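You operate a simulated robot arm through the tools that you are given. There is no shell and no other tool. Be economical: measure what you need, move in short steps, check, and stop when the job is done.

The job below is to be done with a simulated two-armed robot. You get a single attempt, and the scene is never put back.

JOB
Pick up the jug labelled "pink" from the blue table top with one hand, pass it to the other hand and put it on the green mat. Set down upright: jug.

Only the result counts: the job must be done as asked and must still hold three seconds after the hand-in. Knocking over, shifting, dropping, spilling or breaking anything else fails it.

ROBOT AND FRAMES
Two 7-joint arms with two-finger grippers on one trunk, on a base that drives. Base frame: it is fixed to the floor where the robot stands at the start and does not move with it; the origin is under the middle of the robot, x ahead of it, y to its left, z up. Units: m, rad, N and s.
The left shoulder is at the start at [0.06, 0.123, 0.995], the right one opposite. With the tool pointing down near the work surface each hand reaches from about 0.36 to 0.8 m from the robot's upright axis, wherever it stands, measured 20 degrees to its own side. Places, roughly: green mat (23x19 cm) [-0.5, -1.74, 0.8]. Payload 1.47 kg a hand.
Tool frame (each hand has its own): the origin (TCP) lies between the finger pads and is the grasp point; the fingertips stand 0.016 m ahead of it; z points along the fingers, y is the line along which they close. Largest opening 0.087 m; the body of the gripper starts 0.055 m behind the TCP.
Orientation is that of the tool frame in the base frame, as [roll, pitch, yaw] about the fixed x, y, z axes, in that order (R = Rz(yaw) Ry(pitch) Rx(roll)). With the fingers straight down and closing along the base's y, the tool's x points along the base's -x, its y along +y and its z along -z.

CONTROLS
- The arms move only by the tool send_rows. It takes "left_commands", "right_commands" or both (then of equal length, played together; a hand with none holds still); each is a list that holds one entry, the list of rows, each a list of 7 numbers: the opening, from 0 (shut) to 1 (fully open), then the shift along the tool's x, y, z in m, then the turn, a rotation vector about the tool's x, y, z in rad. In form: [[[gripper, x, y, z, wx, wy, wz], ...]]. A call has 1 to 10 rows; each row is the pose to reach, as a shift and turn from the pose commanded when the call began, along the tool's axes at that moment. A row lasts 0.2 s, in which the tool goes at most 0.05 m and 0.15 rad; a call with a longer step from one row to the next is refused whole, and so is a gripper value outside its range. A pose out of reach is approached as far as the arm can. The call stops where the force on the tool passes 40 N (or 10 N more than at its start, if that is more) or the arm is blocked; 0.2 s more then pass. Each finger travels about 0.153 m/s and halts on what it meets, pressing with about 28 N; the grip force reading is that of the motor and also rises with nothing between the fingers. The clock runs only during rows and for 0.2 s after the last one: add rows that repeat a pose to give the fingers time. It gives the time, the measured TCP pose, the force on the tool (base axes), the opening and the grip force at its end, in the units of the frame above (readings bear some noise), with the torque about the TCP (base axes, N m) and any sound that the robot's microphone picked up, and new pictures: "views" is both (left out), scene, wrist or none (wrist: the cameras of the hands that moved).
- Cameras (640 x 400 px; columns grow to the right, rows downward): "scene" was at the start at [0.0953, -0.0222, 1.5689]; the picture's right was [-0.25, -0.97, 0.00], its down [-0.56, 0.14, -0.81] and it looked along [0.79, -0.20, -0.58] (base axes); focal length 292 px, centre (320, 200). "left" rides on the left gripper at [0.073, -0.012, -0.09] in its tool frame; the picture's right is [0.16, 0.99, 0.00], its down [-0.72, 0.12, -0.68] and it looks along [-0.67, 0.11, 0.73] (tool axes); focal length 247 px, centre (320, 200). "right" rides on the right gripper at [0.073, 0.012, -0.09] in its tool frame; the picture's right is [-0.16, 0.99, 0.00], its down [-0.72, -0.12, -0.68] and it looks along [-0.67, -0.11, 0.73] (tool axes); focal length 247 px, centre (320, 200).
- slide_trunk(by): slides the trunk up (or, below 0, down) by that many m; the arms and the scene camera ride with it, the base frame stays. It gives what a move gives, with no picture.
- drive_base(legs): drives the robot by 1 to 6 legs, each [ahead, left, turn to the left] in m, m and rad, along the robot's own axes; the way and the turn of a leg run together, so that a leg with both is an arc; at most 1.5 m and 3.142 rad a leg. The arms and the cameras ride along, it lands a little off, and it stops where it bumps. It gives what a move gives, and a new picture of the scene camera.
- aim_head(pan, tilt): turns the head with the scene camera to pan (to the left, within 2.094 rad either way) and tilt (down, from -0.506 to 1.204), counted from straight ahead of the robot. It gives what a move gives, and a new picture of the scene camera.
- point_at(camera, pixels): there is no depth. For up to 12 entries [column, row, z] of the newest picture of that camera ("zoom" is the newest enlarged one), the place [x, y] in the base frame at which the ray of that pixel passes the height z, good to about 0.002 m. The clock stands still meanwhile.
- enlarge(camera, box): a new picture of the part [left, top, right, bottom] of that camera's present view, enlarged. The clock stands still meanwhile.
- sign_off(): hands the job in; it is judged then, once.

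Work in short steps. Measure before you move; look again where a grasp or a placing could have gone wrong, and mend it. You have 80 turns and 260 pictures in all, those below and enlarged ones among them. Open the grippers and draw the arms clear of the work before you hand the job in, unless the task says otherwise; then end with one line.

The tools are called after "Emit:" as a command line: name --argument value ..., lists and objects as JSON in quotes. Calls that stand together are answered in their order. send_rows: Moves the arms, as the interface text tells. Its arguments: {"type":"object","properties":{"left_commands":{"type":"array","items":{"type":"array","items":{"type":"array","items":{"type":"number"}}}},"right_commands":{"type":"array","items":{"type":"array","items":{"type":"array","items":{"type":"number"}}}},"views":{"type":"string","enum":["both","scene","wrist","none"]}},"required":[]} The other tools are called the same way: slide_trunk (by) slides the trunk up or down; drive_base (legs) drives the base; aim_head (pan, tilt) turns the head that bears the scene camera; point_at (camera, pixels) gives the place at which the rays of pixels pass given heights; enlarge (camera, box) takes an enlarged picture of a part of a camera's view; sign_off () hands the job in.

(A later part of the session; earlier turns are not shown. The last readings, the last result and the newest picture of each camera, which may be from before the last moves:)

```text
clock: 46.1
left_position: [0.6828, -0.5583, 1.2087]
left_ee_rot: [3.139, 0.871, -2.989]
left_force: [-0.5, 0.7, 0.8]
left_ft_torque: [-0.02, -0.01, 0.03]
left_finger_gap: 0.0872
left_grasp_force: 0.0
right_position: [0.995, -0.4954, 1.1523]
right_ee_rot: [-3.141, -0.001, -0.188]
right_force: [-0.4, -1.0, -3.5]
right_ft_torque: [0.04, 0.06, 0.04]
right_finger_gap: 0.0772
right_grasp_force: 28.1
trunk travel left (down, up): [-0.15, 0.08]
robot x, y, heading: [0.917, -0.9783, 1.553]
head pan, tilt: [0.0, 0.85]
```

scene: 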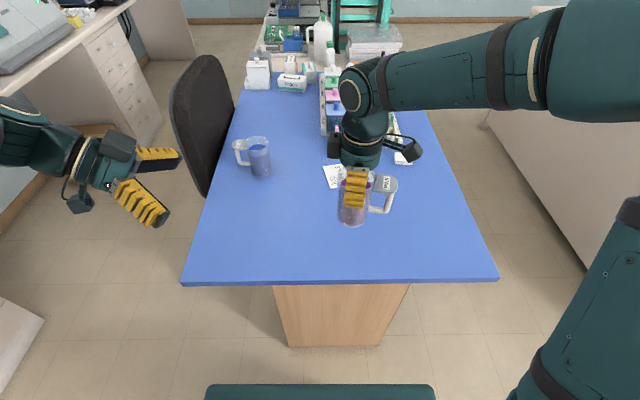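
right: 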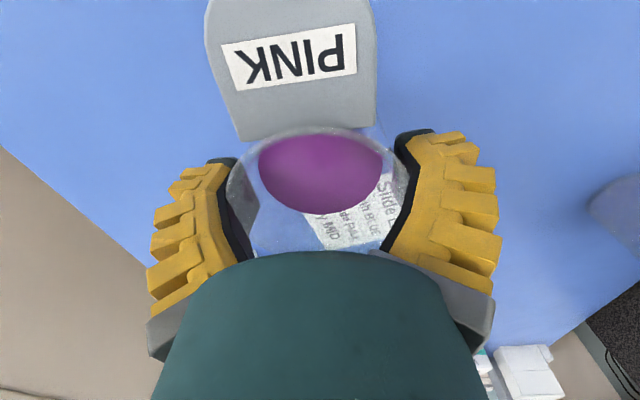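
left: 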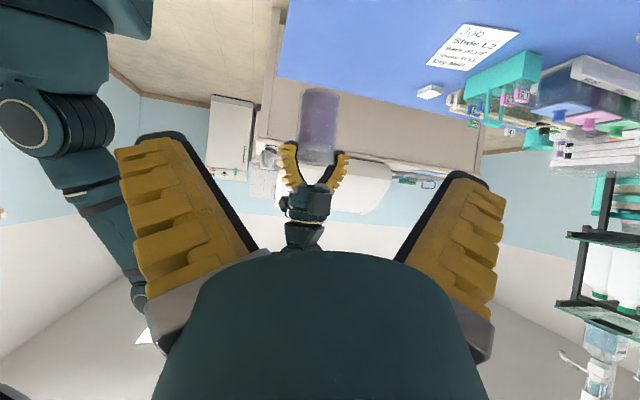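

The left hand can reach this; jug appears centred at (320,120). I bring the left hand to a pre-grasp 12 cm left of the jug at z≈1.085.

Emit:
send_rows --left_commands '[[[1, -0.005, 0.0025, 0.038, 0, 0, 0], [1, -0.01, 0.005, 0.076, 0, 0, 0], [1, -0.015, 0.0075, 0.114, 0, 0, 0], [1, -0.02, 0.01, 0.152, 0, 0, 0], [1, -0.025, 0.0125, 0.19, 0, 0, 0], [1, -0.029, 0.0149, 0.227, 0, 0, 0], [1, -0.029, 0.0149, 0.227, 0, 0, 0]]]'

Emit:
enlarge --camera "scene" --box '[240, 90, 440, 270]'

```text
clock: 47.7
left_position: [0.8687, -0.5155, 1.085]
left_ee_rot: [3.137, 0.872, -2.992]
left_force: [-0.4, -0.4, -0.2]
left_ft_torque: [0.03, 0.01, 0.02]
left_finger_gap: 0.0871
left_grasp_force: 0.0
right_position: [0.9938, -0.4958, 1.1518]
right_ee_rot: [-3.141, 0.001, -0.188]
right_force: [0.8, -1.0, -2.9]
right_ft_torque: [0.02, 0.03, -0.01]
right_finger_gap: 0.0769
right_grasp_force: 28.2
trunk travel left (down, up): [-0.15, 0.08]
robot x, y, heading: [0.9117, -0.9723, 1.556]
head pan, tilt: [0.0, 0.85]
```

scene: 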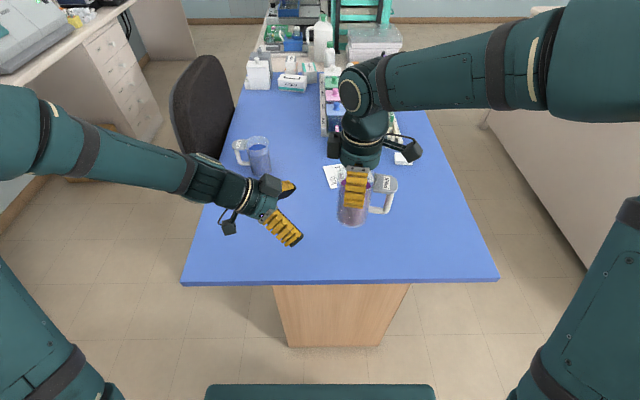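
left: 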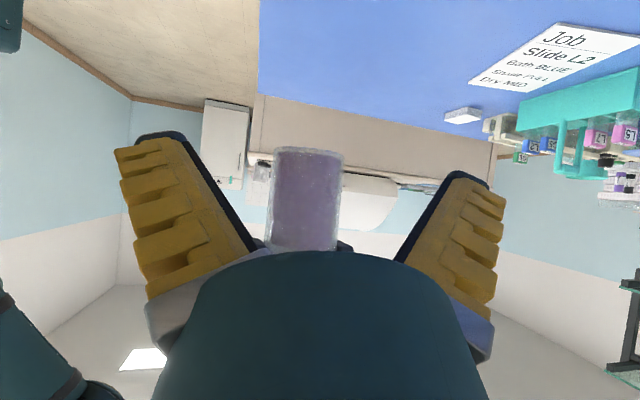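

```text
2.22 times, centred on (340, 180) of scene
```

zoom: 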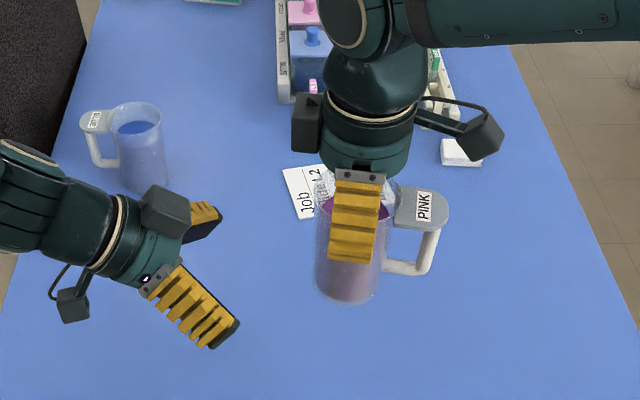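

Aligned: jug column shift (306 vs 320) matches the camera skew. I slide the left hand in along the horizontal, open.

Emit:
send_rows --left_commands '[[[1, -0.0158, 0, 0.0188, 0, 0, 0], [1, -0.0316, 0, 0.0376, 0, 0, 0], [1, -0.0475, 0.0005, 0.0564, 0, 0, 0], [1, -0.0633, 0.0009, 0.0752, 0, 0, 0], [1, -0.0791, 0.0009, 0.094, 0, 0, 0], [1, -0.0791, 0.0009, 0.094, 0, 0, 0]]]'

Emit:
enlarge --camera "scene" --box '[280, 130, 420, 250]'

```text
clock: 49.3
left_position: [0.9888, -0.4939, 1.085]
left_ee_rot: [-3.141, 0.868, -2.985]
left_force: [-1.0, 0.5, -0.6]
left_ft_torque: [-0.03, -0.08, -0.02]
left_finger_gap: 0.0871
left_grasp_force: 0.0
right_position: [0.9987, -0.4937, 1.1495]
right_ee_rot: [-3.142, -0.008, -0.194]
right_force: [0.4, -0.1, -3.4]
right_ft_torque: [0.01, 0.06, -0.01]
right_finger_gap: 0.0734
right_grasp_force: 28.3
trunk travel left (down, up): [-0.15, 0.08]
robot x, y, heading: [0.9169, -0.9757, 1.553]
head pan, tilt: [0.0, 0.85]
stopped in row 6 (left hand): the force on the tool passed its limit at 41 N (the readings are from after the stop); the commanded pose is now the measured one
```

scene: 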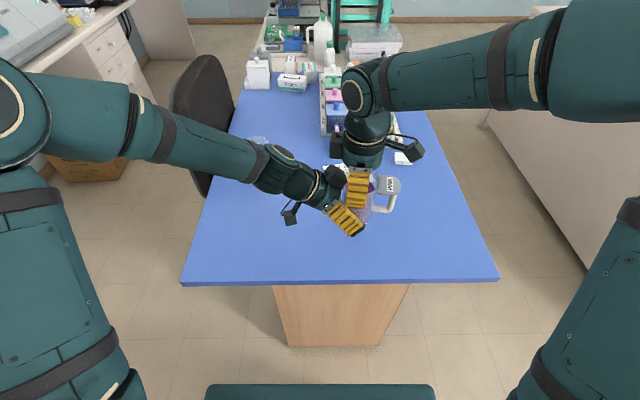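
left: 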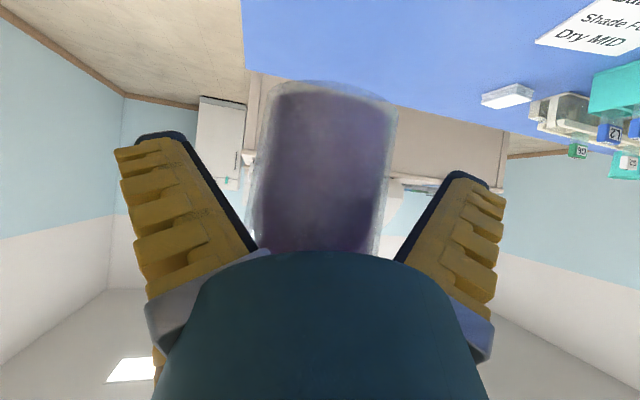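

```text
3.33 times, centred on (350, 190) of scene
```

zoom: 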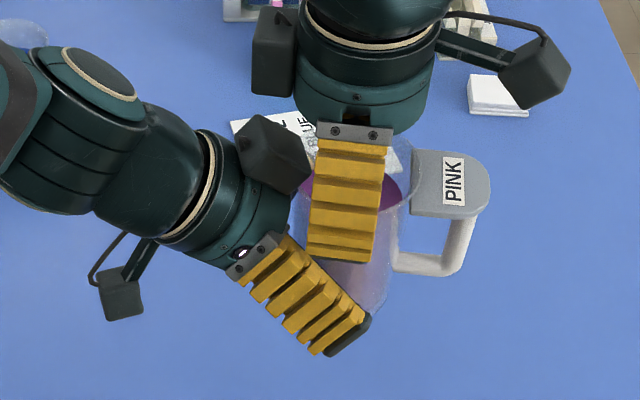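

Contact: the left palm touched the jug (41 N). I back off 1 cm horizontally and check the state.

Emit:
send_rows --left_commands '[[[1, 0.0065, 0, -0.0077, 0, 0, 0], [1, 0.0065, 0, -0.0077, 0, 0, 0]]]' --views "wrist"

Emit:
enlarge --camera "scene" --box '[280, 130, 420, 250]'

Emit:
enlarge --camera "right" --box '[0, 0, 640, 400]'

```text
clock: 49.9
left_position: [0.9783, -0.4962, 1.0857]
left_ee_rot: [-3.141, 0.868, -2.985]
left_force: [0.4, -0.4, -0.7]
left_ft_torque: [0.01, 0.02, -0.01]
left_finger_gap: 0.0871
left_grasp_force: 0.0
right_position: [0.9973, -0.4941, 1.1502]
right_ee_rot: [-3.14, -0.005, -0.197]
right_force: [0.2, -0.4, -3.3]
right_ft_torque: [-0.01, 0.06, -0.02]
right_finger_gap: 0.073
right_grasp_force: 27.7
trunk travel left (down, up): [-0.15, 0.08]
robot x, y, heading: [0.9191, -0.9775, 1.554]
head pan, tilt: [0.0, 0.85]
```

left: 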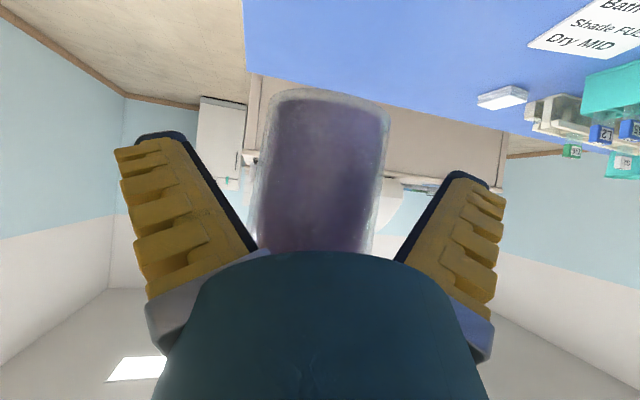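

```text
3.33 times, centred on (350, 190) of scene
```

zoom: 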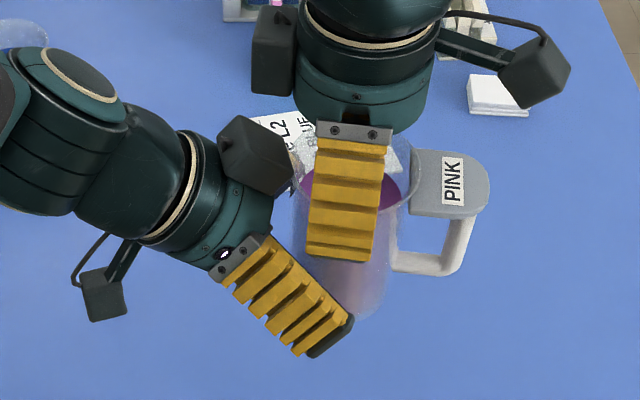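

```text
1.00 times, centred on (320, 200) of right (not enlarged: the box is as wide or as high as the picture)
```

zoom: 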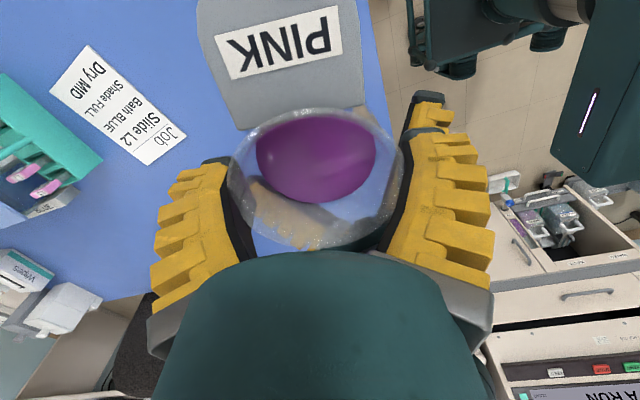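

Jug still held upright by the right hand; its axis is ~0.019 ahead of the left TCP. I advance 6 mm and close the left fingers.

Emit:
send_rows --left_commands '[[[1, -0.0039, 0, 0.0046, 0, 0, 0], [1, -0.0039, 0, 0.0046, 0, 0, 0], [0, -0.0039, 0, 0.0046, 0, 0, 0], [0, -0.0039, 0, 0.0046, 0, 0, 0], [0, -0.0039, 0, 0.0046, 0, 0, 0]]]' --views "wrist"

Emit:
enlarge --camera "scene" --box '[280, 130, 420, 250]'

```text
clock: 51.1
left_position: [0.9843, -0.4954, 1.0855]
left_ee_rot: [3.141, 0.866, -2.984]
left_force: [-2.1, 4.0, 0.4]
left_ft_torque: [0.04, 0.12, 0.2]
left_finger_gap: 0.0613
left_grasp_force: 28.6
right_position: [0.9978, -0.4942, 1.1502]
right_ee_rot: [-3.14, -0.006, -0.195]
right_force: [1.7, -3.4, -3.2]
right_ft_torque: [-0.23, -0.16, -0.16]
right_finger_gap: 0.0732
right_grasp_force: 28.2
trunk travel left (down, up): [-0.15, 0.08]
robot x, y, heading: [0.9198, -0.9769, 1.556]
head pan, tilt: [0.0, 0.85]
```

left: 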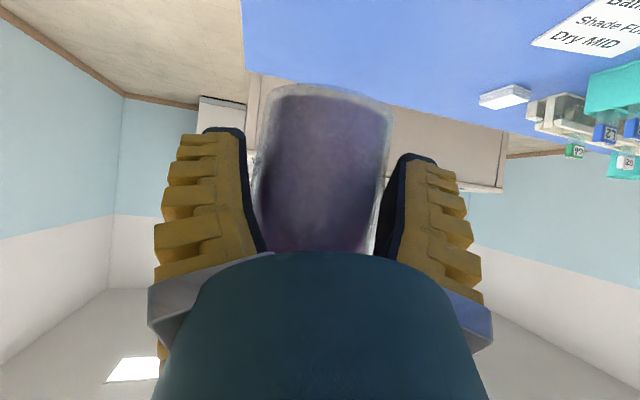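

```text
3.33 times, centred on (350, 190) of scene
```

zoom: 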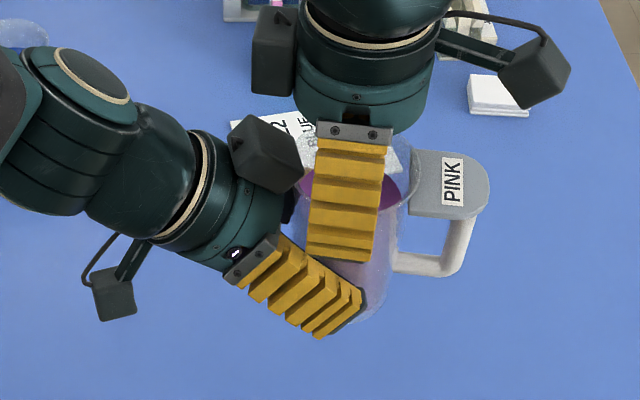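

Gap 0.061 is less than the body diameter — the tips grip only the near half, since the left gripper's box meets the rim at this tilt. I reopen, back off, flatten the tilt by 10° and raise slightly.

Emit:
send_rows --left_commands '[[[1, 0, 0, 0, 0, 0, 0], [1, 0, 0, 0, 0, 0, 0], [1, 0.0193, 0, -0.023, 0, 0, 0], [1, 0.0147, 0, -0.027, 0, -0.09, 0], [1, 0.0147, 0, -0.027, 0, -0.18, 0], [1, 0.0147, 0, -0.027, 0, -0.18, 0]]]' --views "wrist"

Emit:
enlarge --camera "scene" --box '[280, 130, 420, 250]'

```text
clock: 52.5
left_position: [0.9559, -0.4989, 1.092]
left_ee_rot: [-3.141, 1.049, -2.986]
left_force: [0.3, -1.2, -0.4]
left_ft_torque: [0.0, 0.0, 0.02]
left_finger_gap: 0.087
left_grasp_force: 0.0
right_position: [0.9978, -0.495, 1.1504]
right_ee_rot: [-3.14, -0.005, -0.194]
right_force: [0.2, 0.0, -2.4]
right_ft_torque: [-0.02, 0.08, 0.0]
right_finger_gap: 0.0727
right_grasp_force: 27.8
trunk travel left (down, up): [-0.15, 0.08]
robot x, y, heading: [0.9175, -0.9715, 1.554]
head pan, tilt: [0.0, 0.85]
```

left: 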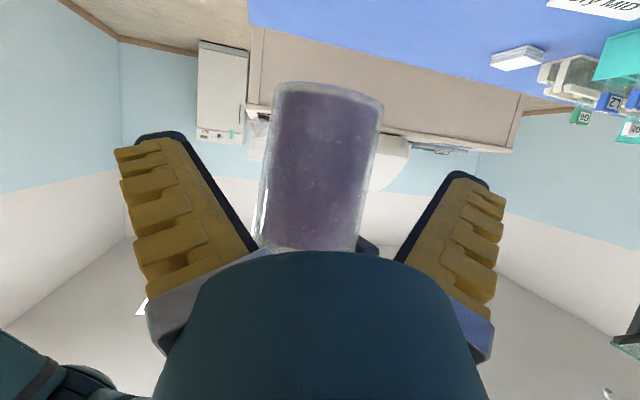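

```text
3.33 times, centred on (350, 190) of scene
```

zoom: 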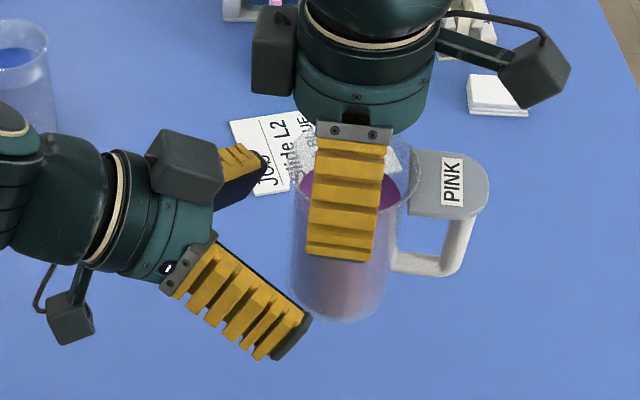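

Now the box clears. Jug axis is ~0.042 ahead and within 3 mm laterally; I advance 0.038 and stop to check before closing.

Emit:
send_rows --left_commands '[[[1, -0.005, 0.001, 0.0087, 0, 0, 0], [1, -0.01, 0.0015, 0.0174, 0, 0, 0], [1, -0.015, 0.0015, 0.026, 0, 0, 0], [1, -0.017, 0.0015, 0.0295, 0, 0, 0], [1, -0.019, 0.0015, 0.033, 0, 0, 0]]]' --views "wrist"

Emit:
enlarge --camera "scene" --box '[280, 130, 420, 250]'

```text
clock: 53.7
left_position: [0.9918, -0.4929, 1.0906]
left_ee_rot: [-3.141, 1.046, -2.985]
left_force: [-1.3, -0.5, -1.2]
left_ft_torque: [0.01, 0.04, -0.02]
left_finger_gap: 0.087
left_grasp_force: 0.0
right_position: [0.9986, -0.4937, 1.1505]
right_ee_rot: [-3.14, -0.006, -0.194]
right_force: [-0.1, 0.7, -3.1]
right_ft_torque: [0.0, 0.05, 0.03]
right_finger_gap: 0.0728
right_grasp_force: 27.9
trunk travel left (down, up): [-0.15, 0.08]
robot x, y, heading: [0.92, -0.9771, 1.555]
head pan, tilt: [0.0, 0.85]
```

left: 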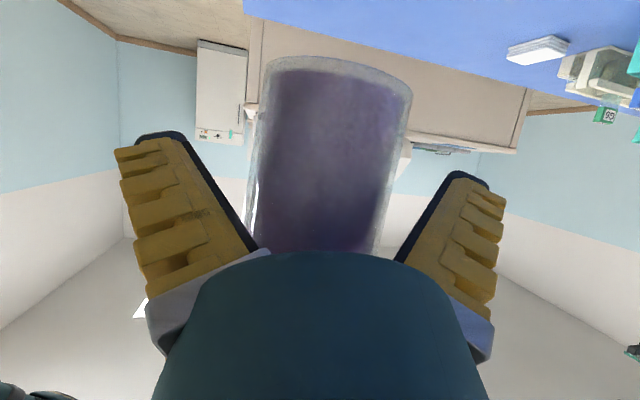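

```text
3.33 times, centred on (350, 190) of scene
```

zoom: 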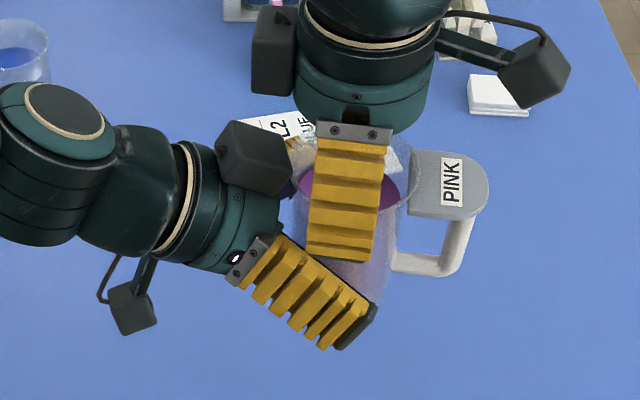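

Little force and no displacement; the jug sits between the pads. I close the left hand.

Emit:
send_rows --left_commands '[[[0, 0, 0, 0, 0, 0, 0], [0, 0, 0, 0, 0, 0, 0], [0, 0, 0, 0, 0, 0, 0], [0, 0, 0, 0, 0, 0, 0]]]' --views "wrist"

Emit:
enlarge --camera "scene" --box '[280, 130, 420, 250]'

```text
clock: 54.7
left_position: [0.9925, -0.4931, 1.091]
left_ee_rot: [3.141, 1.046, -2.981]
left_force: [0.3, 3.7, -3.9]
left_ft_torque: [-0.13, -0.18, 0.22]
left_finger_gap: 0.0685
left_grasp_force: 28.4
right_position: [0.9968, -0.4941, 1.151]
right_ee_rot: [-3.14, -0.006, -0.194]
right_force: [-0.1, -4.7, 5.2]
right_ft_torque: [-0.09, 0.33, -0.17]
right_finger_gap: 0.0726
right_grasp_force: 28.0
trunk travel left (down, up): [-0.15, 0.08]
robot x, y, heading: [0.9133, -0.9745, 1.557]
head pan, tilt: [0.0, 0.85]
```

left: 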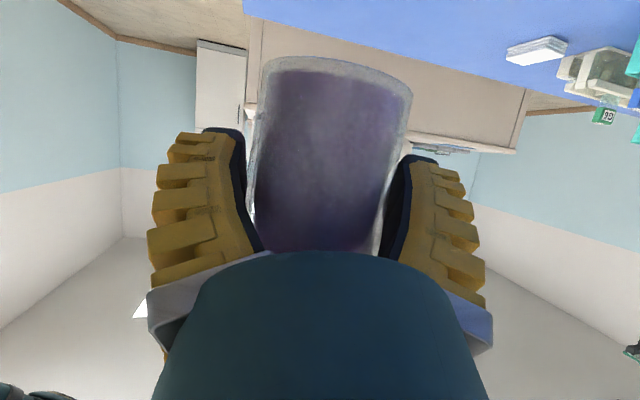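

```text
3.33 times, centred on (350, 190) of scene
```

zoom: 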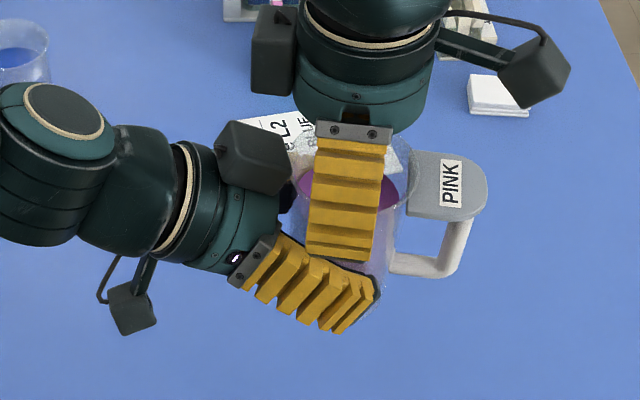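

Gap 0.0685 — a firm wrap round the body. I open the right hand, pause, and check the left holds.

Emit:
send_rows --right_commands '[[[1, 0, 0, 0, 0, 0, 0], [1, 0, 0, 0, 0, 0, 0], [1, 0, 0, 0, 0, 0, 0], [1, 0, 0, -0.012, 0, 0, 0], [1, 0, 0, -0.025, 0, 0, 0]]]' --views "wrist"

Emit:
enlarge --camera "scene" --box '[280, 130, 420, 250]'

```text
clock: 55.9
left_position: [0.9922, -0.492, 1.092]
left_ee_rot: [3.14, 1.049, -2.985]
left_force: [-0.3, -0.6, -0.3]
left_ft_torque: [0.03, 0.03, 0.0]
left_finger_gap: 0.0689
left_grasp_force: 28.3
right_position: [0.9981, -0.4939, 1.1748]
right_ee_rot: [-3.141, -0.006, -0.193]
right_force: [0.2, -0.1, 0.0]
right_ft_torque: [-0.01, 0.0, -0.01]
right_finger_gap: 0.0872
right_grasp_force: 0.1
trunk travel left (down, up): [-0.15, 0.08]
robot x, y, heading: [0.9184, -0.9756, 1.55]
head pan, tilt: [0.0, 0.85]
```

right: 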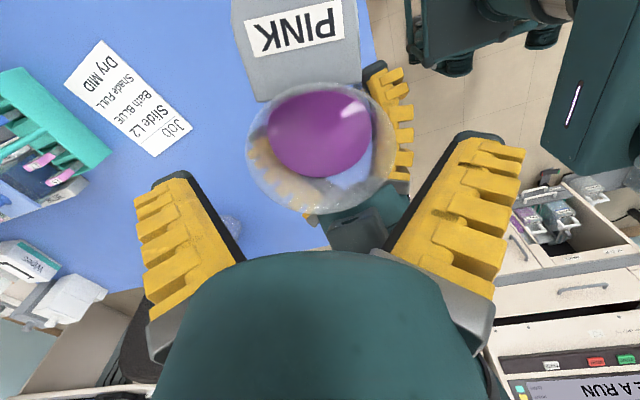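

```text
3.33 times, centred on (350, 190) of scene
```

zoom: 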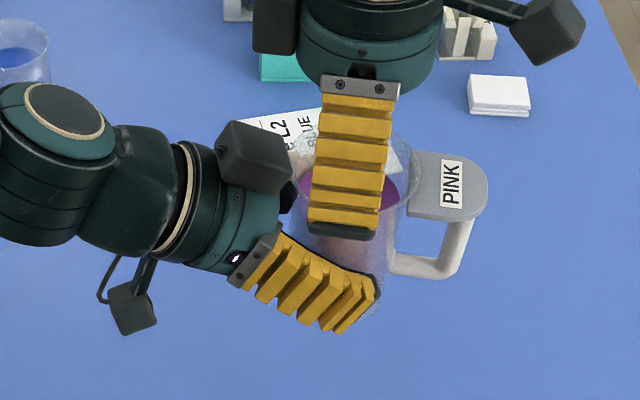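

The jug stays in the left grip. I raise the right hand fully clear, turn it back, and re-read the left force.

Emit:
send_rows --right_commands '[[[1, 0, 0, -0.03, 0, 0, 0], [1, 0, 0, -0.07, 0, 0, 0], [1, 0.04, 0, -0.09, 0, 0, 0], [1, 0.085, 0, -0.09, 0, 0, 0.14], [1, 0.13, 0, -0.09, 0, 0, 0.28], [1, 0.175, 0, -0.09, 0, 0, 0.42], [1, 0.22, 0, -0.09, 0, 0, 0.56], [1, 0.25, 0.01, -0.09, 0, 0, 0.7], [1, 0.28, 0.02, -0.09, 0, 0, 0.84], [1, 0.3, 0.03, -0.09, 0, 0, 0.98]]]' --views "scene"

Emit:
enlarge --camera "scene" --box '[270, 130, 410, 250]'

```text
clock: 58.1
left_position: [0.9911, -0.4926, 1.0913]
left_ee_rot: [3.141, 1.048, -2.985]
left_force: [0.0, 1.2, -0.3]
left_ft_torque: [-0.01, 0.05, -0.01]
left_finger_gap: 0.0688
left_grasp_force: 28.0
right_position: [1.2871, -0.5812, 1.2672]
right_ee_rot: [-3.138, -0.002, -1.177]
right_force: [-0.2, 0.0, 0.3]
right_ft_torque: [0.03, -0.01, 0.02]
right_finger_gap: 0.087
right_grasp_force: 0.1
trunk travel left (down, up): [-0.15, 0.08]
robot x, y, heading: [0.9179, -0.9756, 1.555]
head pan, tilt: [0.0, 0.85]
```

scene: 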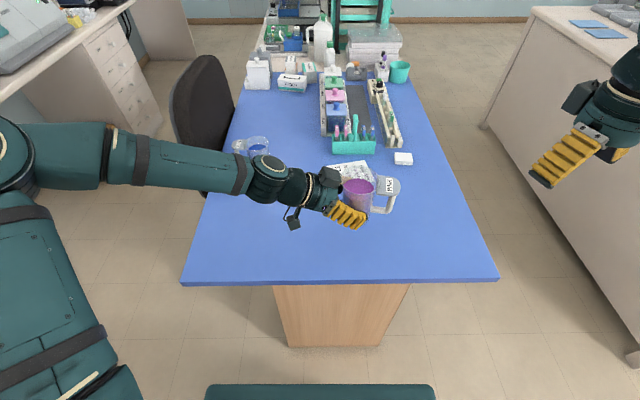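

```text
3.33 times, centred on (340, 190) of scene
```

zoom: 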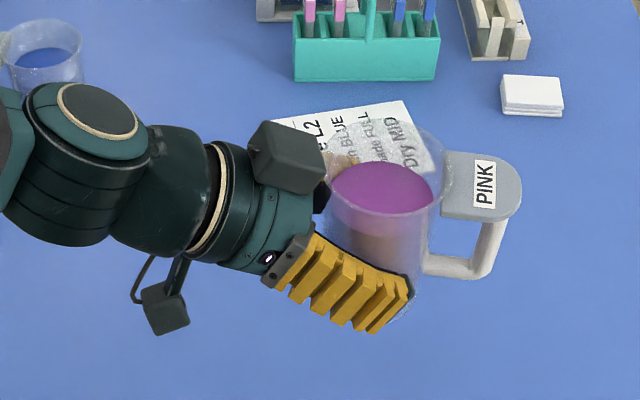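

Left hand holds the jug upright. I tuck the right hand closer, then back away from the table and turn left to face the mat side.

Emit:
send_rows --right_commands '[[[1, 0.02, 0.033, 0, 0, 0, 0.13], [1, 0.04, 0.066, 0, 0, 0, 0.26], [1, 0.06, 0.1, 0, 0, 0, 0.4]]]' --views "none"

Emit:
drive_base --legs '[[-0.55, 0, 0], [0, 0, 0.8], [0, 0, 0.787]]'

Emit:
aim_head --pan 0.0 --tilt 0.6

```text
clock: 58.9
left_position: [0.9919, -0.4936, 1.0916]
left_ee_rot: [3.139, 1.049, -2.987]
left_force: [-0.4, 1.1, 0.7]
left_ft_torque: [-0.02, 0.1, -0.01]
left_finger_gap: 0.0688
left_grasp_force: 28.1
right_position: [1.2192, -0.6743, 1.2679]
right_ee_rot: [-3.135, 0.001, -1.576]
right_force: [0.1, 0.0, -0.3]
right_ft_torque: [0.03, -0.02, -0.04]
right_finger_gap: 0.0871
right_grasp_force: 0.1
trunk travel left (down, up): [-0.15, 0.08]
robot x, y, heading: [0.9156, -0.9763, 1.557]
head pan, tilt: [0.0, 0.85]
```

```text
clock: 66.2
left_position: [0.427, -1.4604, 1.0915]
left_ee_rot: [-3.14, 1.049, -1.395]
left_force: [0.2, -0.2, -0.2]
left_ft_torque: [-0.04, 0.0, -0.01]
left_finger_gap: 0.068
left_grasp_force: 28.6
right_position: [0.6022, -1.23, 1.2666]
right_ee_rot: [-3.135, -0.001, 0.016]
right_force: [-0.4, -0.1, 0.1]
right_ft_torque: [0.03, 0.01, 0.0]
right_finger_gap: 0.087
right_grasp_force: 0.0
trunk travel left (down, up): [-0.15, 0.08]
robot x, y, heading: [0.906, -1.5273, -3.132]
head pan, tilt: [0.0, 0.85]
```

scene: 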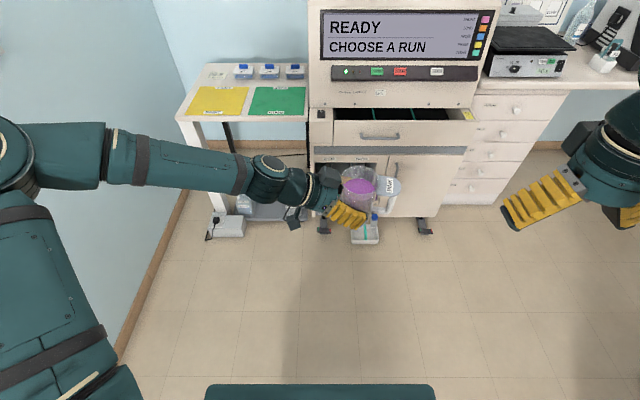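

```text
clock: 67.0
left_position: [0.4267, -1.4591, 1.0914]
left_ee_rot: [3.14, 1.047, -1.394]
left_force: [-0.1, -0.6, -0.2]
left_ft_torque: [-0.06, -0.03, -0.01]
left_finger_gap: 0.0678
left_grasp_force: 27.8
right_position: [0.6019, -1.2312, 1.266]
right_ee_rot: [-3.136, 0.0, 0.016]
right_force: [0.2, 0.4, -0.8]
right_ft_torque: [0.0, 0.01, 0.02]
right_finger_gap: 0.0868
right_grasp_force: 0.0
trunk travel left (down, up): [-0.15, 0.08]
robot x, y, heading: [0.9072, -1.5274, -3.137]
head pan, tilt: [0.0, 0.6]
```

scene: 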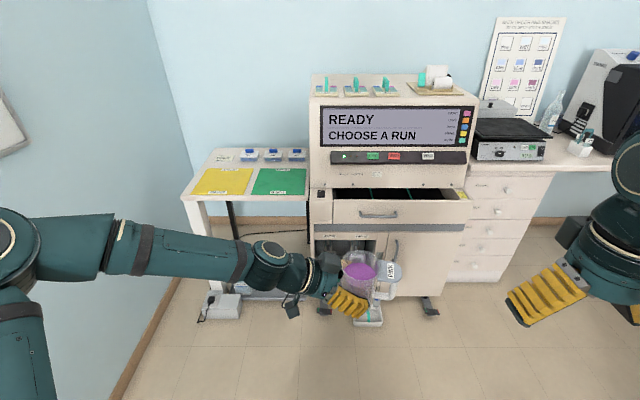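

The mat is at (278,182), right beside the machine; yellow mat to its left, items behind at (290,155). I zoom and measure.

Emit:
enlarge --camera "scene" --box '[170, 130, 350, 250]'

Emit:
point_at --camera "scene" --pixels '[[259, 168, 0.8], [307, 169, 0.8], [250, 194, 0.8], [307, 195, 0.8], [182, 199, 0.8], [310, 198, 0.8], [330, 220, 0.8], [312, 192, 0.85], [470, 203, 0.8], [438, 320, 0.0], [352, 322, 0], [200, 318, 0]]'

```text
3.33 times, centred on (260, 190) of scene
```

zoom: 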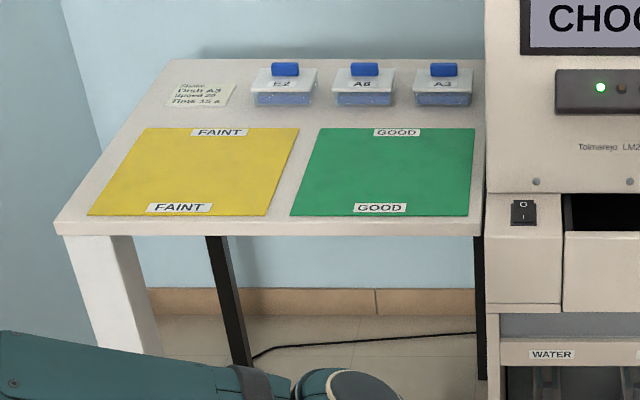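

```text
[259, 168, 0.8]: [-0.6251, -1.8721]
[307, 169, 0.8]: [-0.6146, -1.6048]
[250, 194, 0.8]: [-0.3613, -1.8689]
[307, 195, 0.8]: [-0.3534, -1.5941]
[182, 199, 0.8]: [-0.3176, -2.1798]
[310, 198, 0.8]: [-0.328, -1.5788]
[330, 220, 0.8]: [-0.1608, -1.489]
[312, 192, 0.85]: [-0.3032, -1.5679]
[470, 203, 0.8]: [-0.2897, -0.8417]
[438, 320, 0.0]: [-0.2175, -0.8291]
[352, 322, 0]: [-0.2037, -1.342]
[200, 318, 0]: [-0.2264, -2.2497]
```

Mat sits around x≈-0.49,y≈-1.73. I drive ahead 0.5 and left 0.3, then re-measure from there to get the surface height.

Emit:
point_at --camera "zoom" --pixels '[[290, 216, 0.8], [290, 216, 0.9], [470, 216, 0.8], [470, 216, 0.9], [318, 128, 0.8], [318, 128, 0.9], [474, 128, 0.8], [474, 128, 0.9], [53, 224, 0.8], [53, 224, 0.9]]'

Emit:
drive_base --legs '[[0, 0.3, 0], [0.5, 0, 0]]'

Emit:
aim_head --pan 0.0 --tilt 0.75

```text
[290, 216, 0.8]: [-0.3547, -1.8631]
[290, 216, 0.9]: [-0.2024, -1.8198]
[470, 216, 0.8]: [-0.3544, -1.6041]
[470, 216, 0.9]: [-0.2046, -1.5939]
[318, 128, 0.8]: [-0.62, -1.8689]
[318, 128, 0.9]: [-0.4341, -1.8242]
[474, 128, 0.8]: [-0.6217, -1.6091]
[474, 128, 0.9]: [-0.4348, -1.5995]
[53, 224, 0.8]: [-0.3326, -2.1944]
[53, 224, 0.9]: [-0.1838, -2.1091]
```

```text
clock: 72.8
left_position: [-0.0801, -1.7618, 1.091]
left_ee_rot: [-3.141, 1.046, -1.391]
left_force: [-0.1, -0.7, -0.3]
left_ft_torque: [-0.1, 0.03, -0.01]
left_finger_gap: 0.0674
left_grasp_force: 27.8
right_position: [0.0953, -1.531, 1.2669]
right_ee_rot: [-3.136, 0.001, 0.015]
right_force: [-0.7, 1.0, -0.2]
right_ft_torque: [-0.01, 0.0, -0.01]
right_finger_gap: 0.0869
right_grasp_force: 0.1
trunk travel left (down, up): [-0.15, 0.08]
robot x, y, heading: [0.4039, -1.8266, -3.138]
head pan, tilt: [0.0, 0.6]
```

scene: 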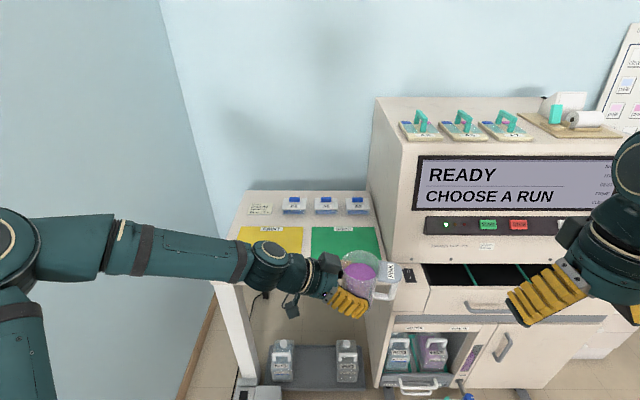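

```text
clock: 73.5
left_position: [-0.0807, -1.7633, 1.0909]
left_ee_rot: [3.141, 1.047, -1.394]
left_force: [-0.3, -0.2, 0.3]
left_ft_torque: [-0.05, 0.01, 0.0]
left_finger_gap: 0.0674
left_grasp_force: 28.0
right_position: [0.0959, -1.5321, 1.2661]
right_ee_rot: [-3.133, 0.002, 0.017]
right_force: [-0.2, -0.9, -0.2]
right_ft_torque: [0.01, -0.01, -0.03]
right_finger_gap: 0.087
right_grasp_force: 0.0
trunk travel left (down, up): [-0.15, 0.08]
robot x, y, heading: [0.4057, -1.8305, -3.135]
head pan, tilt: [0.0, 0.75]
```

scene: 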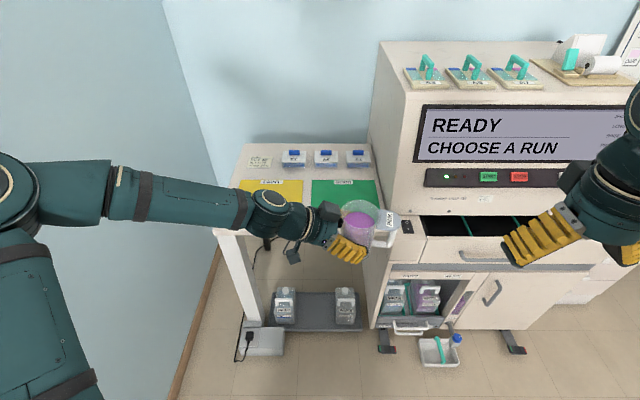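

Gap has crept 0.0688→0.0674, so I check the jug closely and measure the visible mat corners.

Emit:
enlarge --camera "scene" --box '[220, 130, 420, 280]'

Emit:
enlarge --camera "left" --box '[0, 0, 640, 400]'

```text
2.67 times, centred on (320, 205) of scene
```

zoom: 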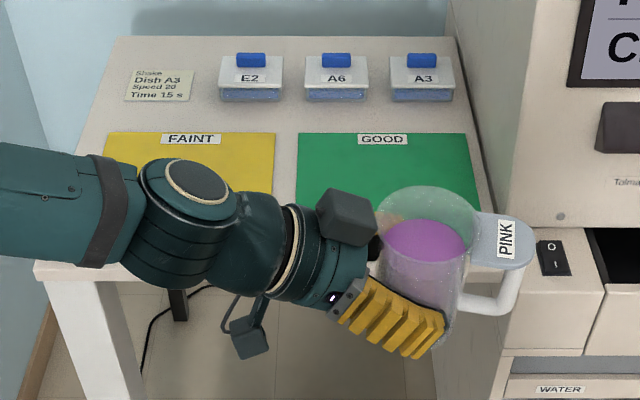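

```text
1.00 times, centred on (320, 200) of left (not enlarged: the box is as wide or as high as the picture)
```

zoom: 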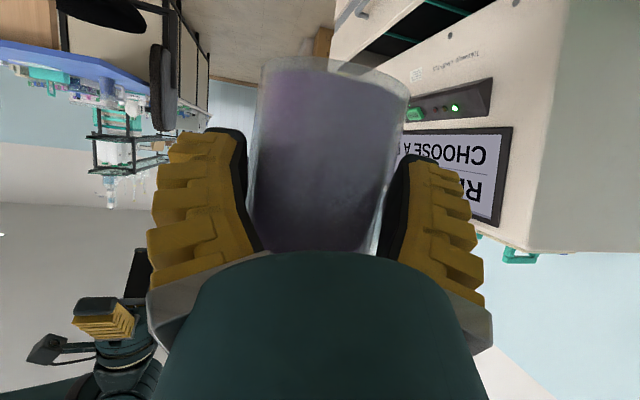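

The jug is stable in the grip. I measure the mat's far corners again from here to triangulate height.

Emit:
enlarge --camera "scene" --box '[220, 130, 420, 280]'

Emit:
point_at --camera "zoom" --pixels '[[298, 133, 0.8], [298, 133, 0.9], [467, 133, 0.8], [467, 133, 0.9], [34, 262, 0.8], [34, 262, 0.9], [388, 95, 0.9], [388, 95, 0.8], [486, 214, 0.8], [486, 214, 0.9]]'

```text
2.67 times, centred on (320, 205) of scene
```

zoom: 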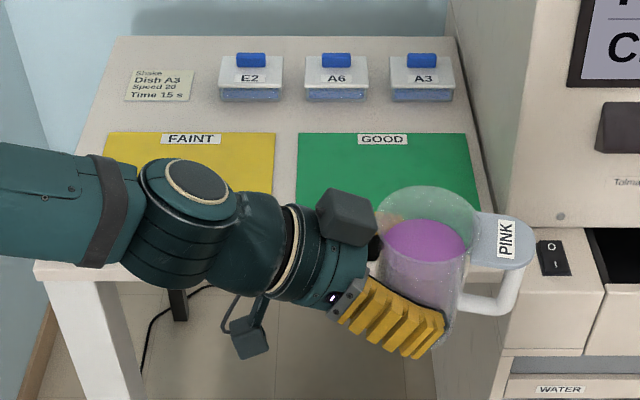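

```text
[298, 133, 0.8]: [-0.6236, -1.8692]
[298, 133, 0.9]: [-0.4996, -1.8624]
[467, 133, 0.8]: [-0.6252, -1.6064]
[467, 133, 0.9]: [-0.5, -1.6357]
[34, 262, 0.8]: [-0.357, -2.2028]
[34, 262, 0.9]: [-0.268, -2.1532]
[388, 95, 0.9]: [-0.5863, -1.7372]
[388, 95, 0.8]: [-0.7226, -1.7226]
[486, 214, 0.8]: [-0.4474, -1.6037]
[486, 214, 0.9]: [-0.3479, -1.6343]
```

Both views agree: surface z≈0.80, mat x −0.62…−0.355, y −1.867…−1.606, centre ≈(−0.49,−1.737). I drive ahead 0.2, then extend the arm.

Emit:
drive_base --legs '[[0.2, 0, 0]]'

```text
clock: 75.1
left_position: [-0.2806, -1.7656, 1.0899]
left_ee_rot: [3.142, 1.047, -1.39]
left_force: [0.1, 0.6, -0.4]
left_ft_torque: [-0.06, -0.01, -0.01]
left_finger_gap: 0.0671
left_grasp_force: 28.2
right_position: [-0.1065, -1.5355, 1.2658]
right_ee_rot: [-3.137, -0.001, 0.02]
right_force: [-0.1, 0.5, -1.0]
right_ft_torque: [0.0, -0.04, 0.04]
right_finger_gap: 0.0873
right_grasp_force: 0.1
trunk travel left (down, up): [-0.15, 0.08]
robot x, y, heading: [0.2047, -1.83, -3.131]
head pan, tilt: [0.0, 0.75]
```

scene: 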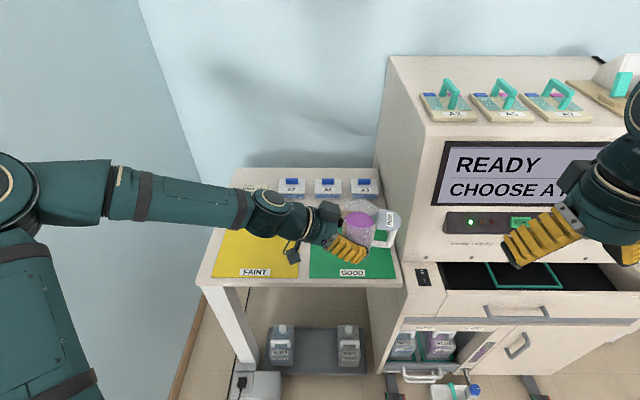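

Clear so far. I extend the left arm forward 0.21 at constant height to bring the jug over the mat.

Emit:
send_rows --left_commands '[[[0, -0.003, 0.025, 0.0055, 0, 0, 0], [0, -0.006, 0.05, 0.011, 0, 0, 0], [0, -0.0093, 0.075, 0.016, 0, 0, 0], [0, -0.0125, 0.1, 0.0215, 0, 0, 0], [0, -0.0156, 0.125, 0.027, 0, 0, 0], [0, -0.0187, 0.15, 0.0325, 0, 0, 0], [0, -0.0218, 0.175, 0.038, 0, 0, 0], [0, -0.0251, 0.202, 0.0435, 0, 0, 0], [0, -0.0251, 0.202, 0.0435, 0, 0, 0]]]'

Emit:
enlarge --camera "scene" --box '[200, 130, 420, 300]'

```text
clock: 77.1
left_position: [-0.4874, -1.7527, 1.093]
left_ee_rot: [3.139, 1.048, -1.391]
left_force: [-0.6, 0.1, 0.0]
left_ft_torque: [-0.07, -0.02, 0.01]
left_finger_gap: 0.0669
left_grasp_force: 27.8
right_position: [-0.1046, -1.5343, 1.2661]
right_ee_rot: [-3.133, 0.0, 0.019]
right_force: [0.7, 0.8, -0.1]
right_ft_torque: [-0.04, 0.01, -0.01]
right_finger_gap: 0.087
right_grasp_force: 0.1
trunk travel left (down, up): [-0.15, 0.08]
robot x, y, heading: [0.2044, -1.8287, -3.133]
head pan, tilt: [0.0, 0.75]
```

scene: 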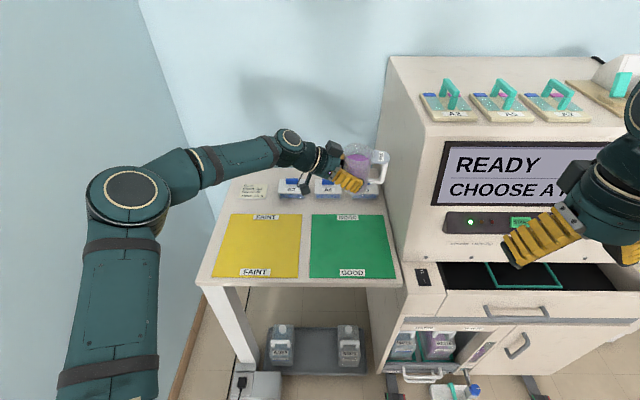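
left: 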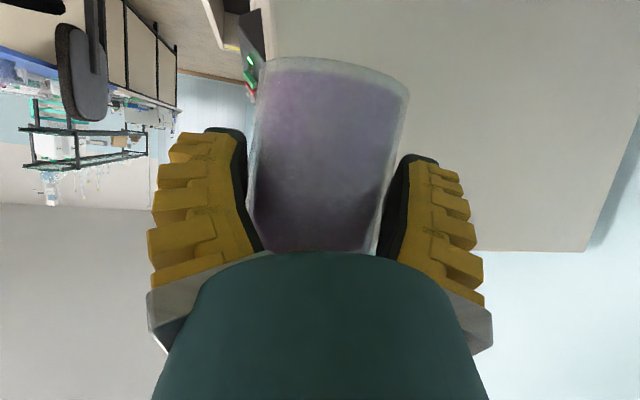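

```text
2.35 times, centred on (310, 215) of scene
```

zoom: 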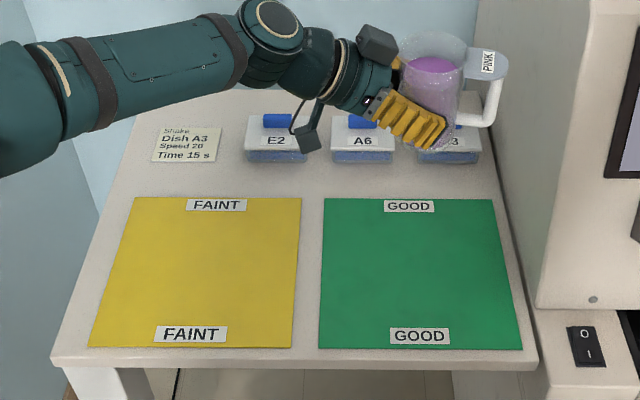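

The whole mat is now visible; I re-measure its corners from here.

Emit:
point_at --camera "zoom" --pixels '[[323, 198, 0.8], [490, 199, 0.8], [319, 349, 0.8], [523, 350, 0.8], [390, 160, 0.8], [432, 60, 1.13]]'

```text
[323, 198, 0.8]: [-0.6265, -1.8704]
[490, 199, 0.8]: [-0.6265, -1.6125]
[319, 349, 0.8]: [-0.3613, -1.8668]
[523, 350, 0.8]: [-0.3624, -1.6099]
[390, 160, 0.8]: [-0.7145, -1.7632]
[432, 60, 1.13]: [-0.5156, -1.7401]
```

Jug is above the mat centre. I lower 0.19 straight down and look.

Emit:
send_rows --left_commands '[[[0, 0.0206, 0, 0.0119, 0, 0, 0], [0, 0.0411, 0, 0.0238, 0, 0, 0], [0, 0.0617, 0, 0.0356, 0, 0, 0], [0, 0.0823, 0, 0.0475, 0, 0, 0], [0, 0.1028, 0, 0.0594, 0, 0, 0], [0, 0.1234, 0, 0.0713, 0, 0, 0], [0, 0.144, 0, 0.0831, 0, 0, 0], [0, 0.1645, 0, 0.095, 0, 0, 0], [0, 0.1645, 0, 0.095, 0, 0, 0]]]'

Emit:
enlarge --camera "scene" --box '[200, 150, 420, 320]'

```text
clock: 79.1
left_position: [-0.4875, -1.7525, 0.9007]
left_ee_rot: [3.14, 1.048, -1.391]
left_force: [-0.2, 0.8, 0.1]
left_ft_torque: [-0.05, 0.04, 0.01]
left_finger_gap: 0.0665
left_grasp_force: 28.1
right_position: [-0.1053, -1.5358, 1.2667]
right_ee_rot: [-3.136, -0.001, 0.019]
right_force: [-1.0, -0.3, -0.1]
right_ft_torque: [-0.02, 0.0, -0.02]
right_finger_gap: 0.087
right_grasp_force: 0.1
trunk travel left (down, up): [-0.15, 0.08]
robot x, y, heading: [0.2055, -1.8282, -3.136]
head pan, tilt: [0.0, 0.75]
```

scene: 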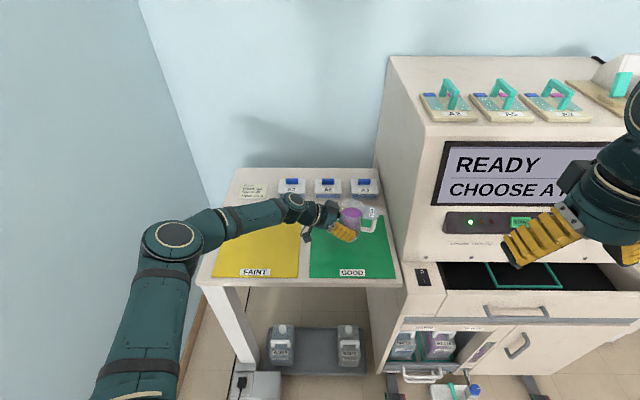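
left: 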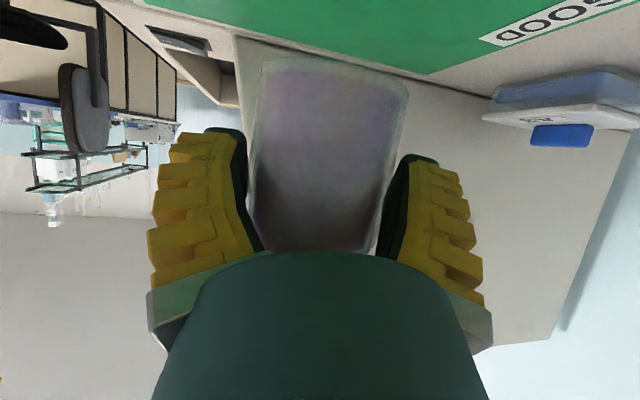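

```text
2.35 times, centred on (310, 235) of scene
```

zoom: 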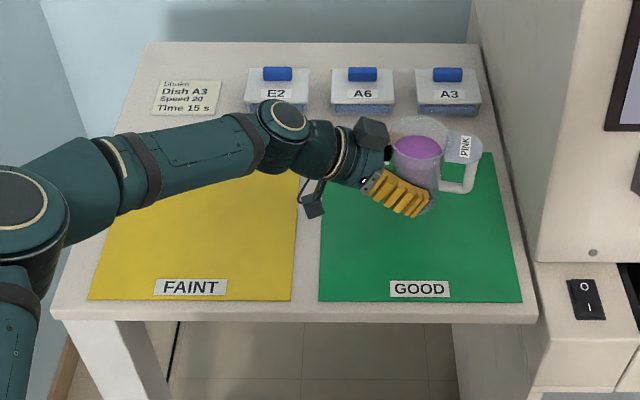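

Jug hangs over the mat, upright. I lower 4.5 cm more in small steps, then check force.

Emit:
send_rows --left_commands '[[[0, 0.0087, 0, 0.005, 0, 0, 0], [0, 0.0173, 0, 0.01, 0, 0, 0], [0, 0.026, 0, 0.015, 0, 0, 0], [0, 0.0325, 0, 0.0188, 0, 0, 0], [0, 0.039, 0, 0.0225, 0, 0, 0], [0, 0.039, 0, 0.0225, 0, 0, 0]]]' --views "wrist"

Emit:
enlarge --camera "scene" --box '[280, 170, 400, 290]'

```text
clock: 80.5
left_position: [-0.4866, -1.7533, 0.8545]
left_ee_rot: [3.14, 1.047, -1.389]
left_force: [0.3, 0.7, -0.3]
left_ft_torque: [-0.1, -0.02, 0.02]
left_finger_gap: 0.0664
left_grasp_force: 28.1
right_position: [-0.1057, -1.5349, 1.2663]
right_ee_rot: [-3.138, -0.001, 0.019]
right_force: [0.4, 0.3, -0.1]
right_ft_torque: [0.0, 0.01, -0.01]
right_finger_gap: 0.0871
right_grasp_force: 0.0
trunk travel left (down, up): [-0.15, 0.08]
robot x, y, heading: [0.207, -1.8305, -3.134]
head pan, tilt: [0.0, 0.75]
```

left: 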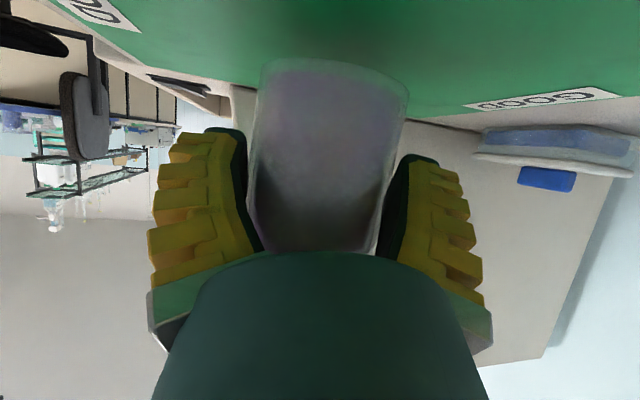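

```text
3.33 times, centred on (340, 230) of scene
```

zoom: 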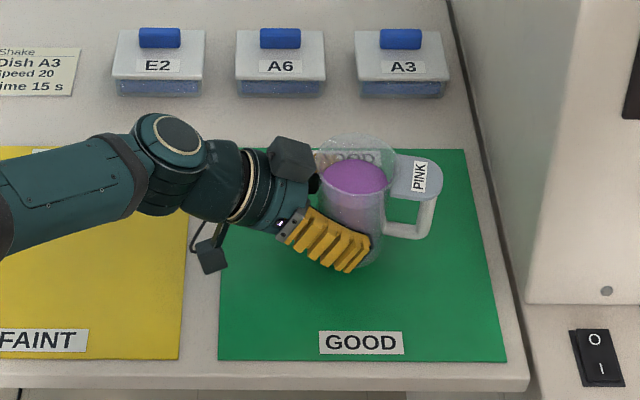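

No contact yet (force ≈0). I lower in 3 mm rows, 9 mm more.

Emit:
send_rows --left_commands '[[[0, 0.0026, 0, 0.0015, 0, 0, 0], [0, 0.0052, 0, 0.003, 0, 0, 0], [0, 0.0078, 0, 0.0045, 0, 0, 0], [0, 0.0078, 0, 0.0045, 0, 0, 0]]]' --views "none"

Emit:
enlarge --camera "scene" --box '[300, 190, 380, 270]'

```text
clock: 81.5
left_position: [-0.4874, -1.7531, 0.8475]
left_ee_rot: [3.14, 1.047, -1.39]
left_force: [0.4, -0.3, 0.3]
left_ft_torque: [-0.09, 0.0, -0.01]
left_finger_gap: 0.0665
left_grasp_force: 28.1
right_position: [-0.1061, -1.5341, 1.2677]
right_ee_rot: [-3.137, 0.0, 0.02]
right_force: [-0.8, -0.2, -0.1]
right_ft_torque: [0.02, 0.0, -0.02]
right_finger_gap: 0.0871
right_grasp_force: 0.1
trunk travel left (down, up): [-0.15, 0.08]
robot x, y, heading: [0.2024, -1.8312, -3.133]
head pan, tilt: [0.0, 0.75]
```

```text
5.00 times, centred on (340, 230) of scene
```

zoom: 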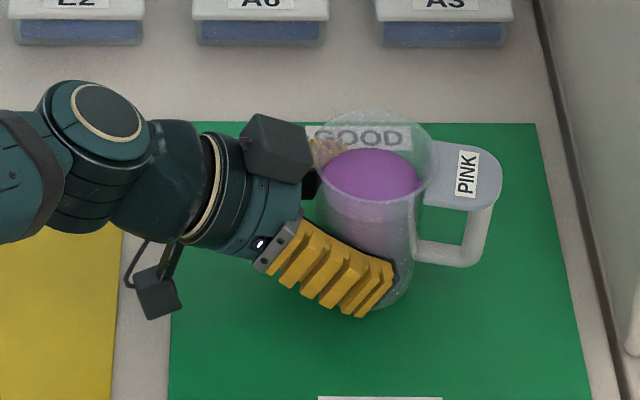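

Still no contact at TCP z 0.8475; I continue down in 2–3 mm rows.

Emit:
send_rows --left_commands '[[[0, 0.0022, 0, 0.0012, 0, 0, 0], [0, 0.0043, 0, 0.0025, 0, 0, 0], [0, 0.006, 0, 0.0035, 0, 0, 0], [0, 0.006, 0, 0.0035, 0, 0, 0]]]' --views "none"

```text
clock: 82.5
left_position: [-0.4886, -1.7523, 0.8429]
left_ee_rot: [3.139, 1.049, -1.391]
left_force: [0.8, 1.7, 3.8]
left_ft_torque: [0.1, -0.22, 0.06]
left_finger_gap: 0.0662
left_grasp_force: 27.8
right_position: [-0.1054, -1.5352, 1.2681]
right_ee_rot: [-3.137, 0.001, 0.019]
right_force: [-0.6, 0.1, 0.4]
right_ft_torque: [0.01, 0.04, -0.01]
right_finger_gap: 0.0869
right_grasp_force: 0.1
trunk travel left (down, up): [-0.15, 0.08]
robot x, y, heading: [0.2062, -1.8285, -3.134]
head pan, tilt: [0.0, 0.75]
```

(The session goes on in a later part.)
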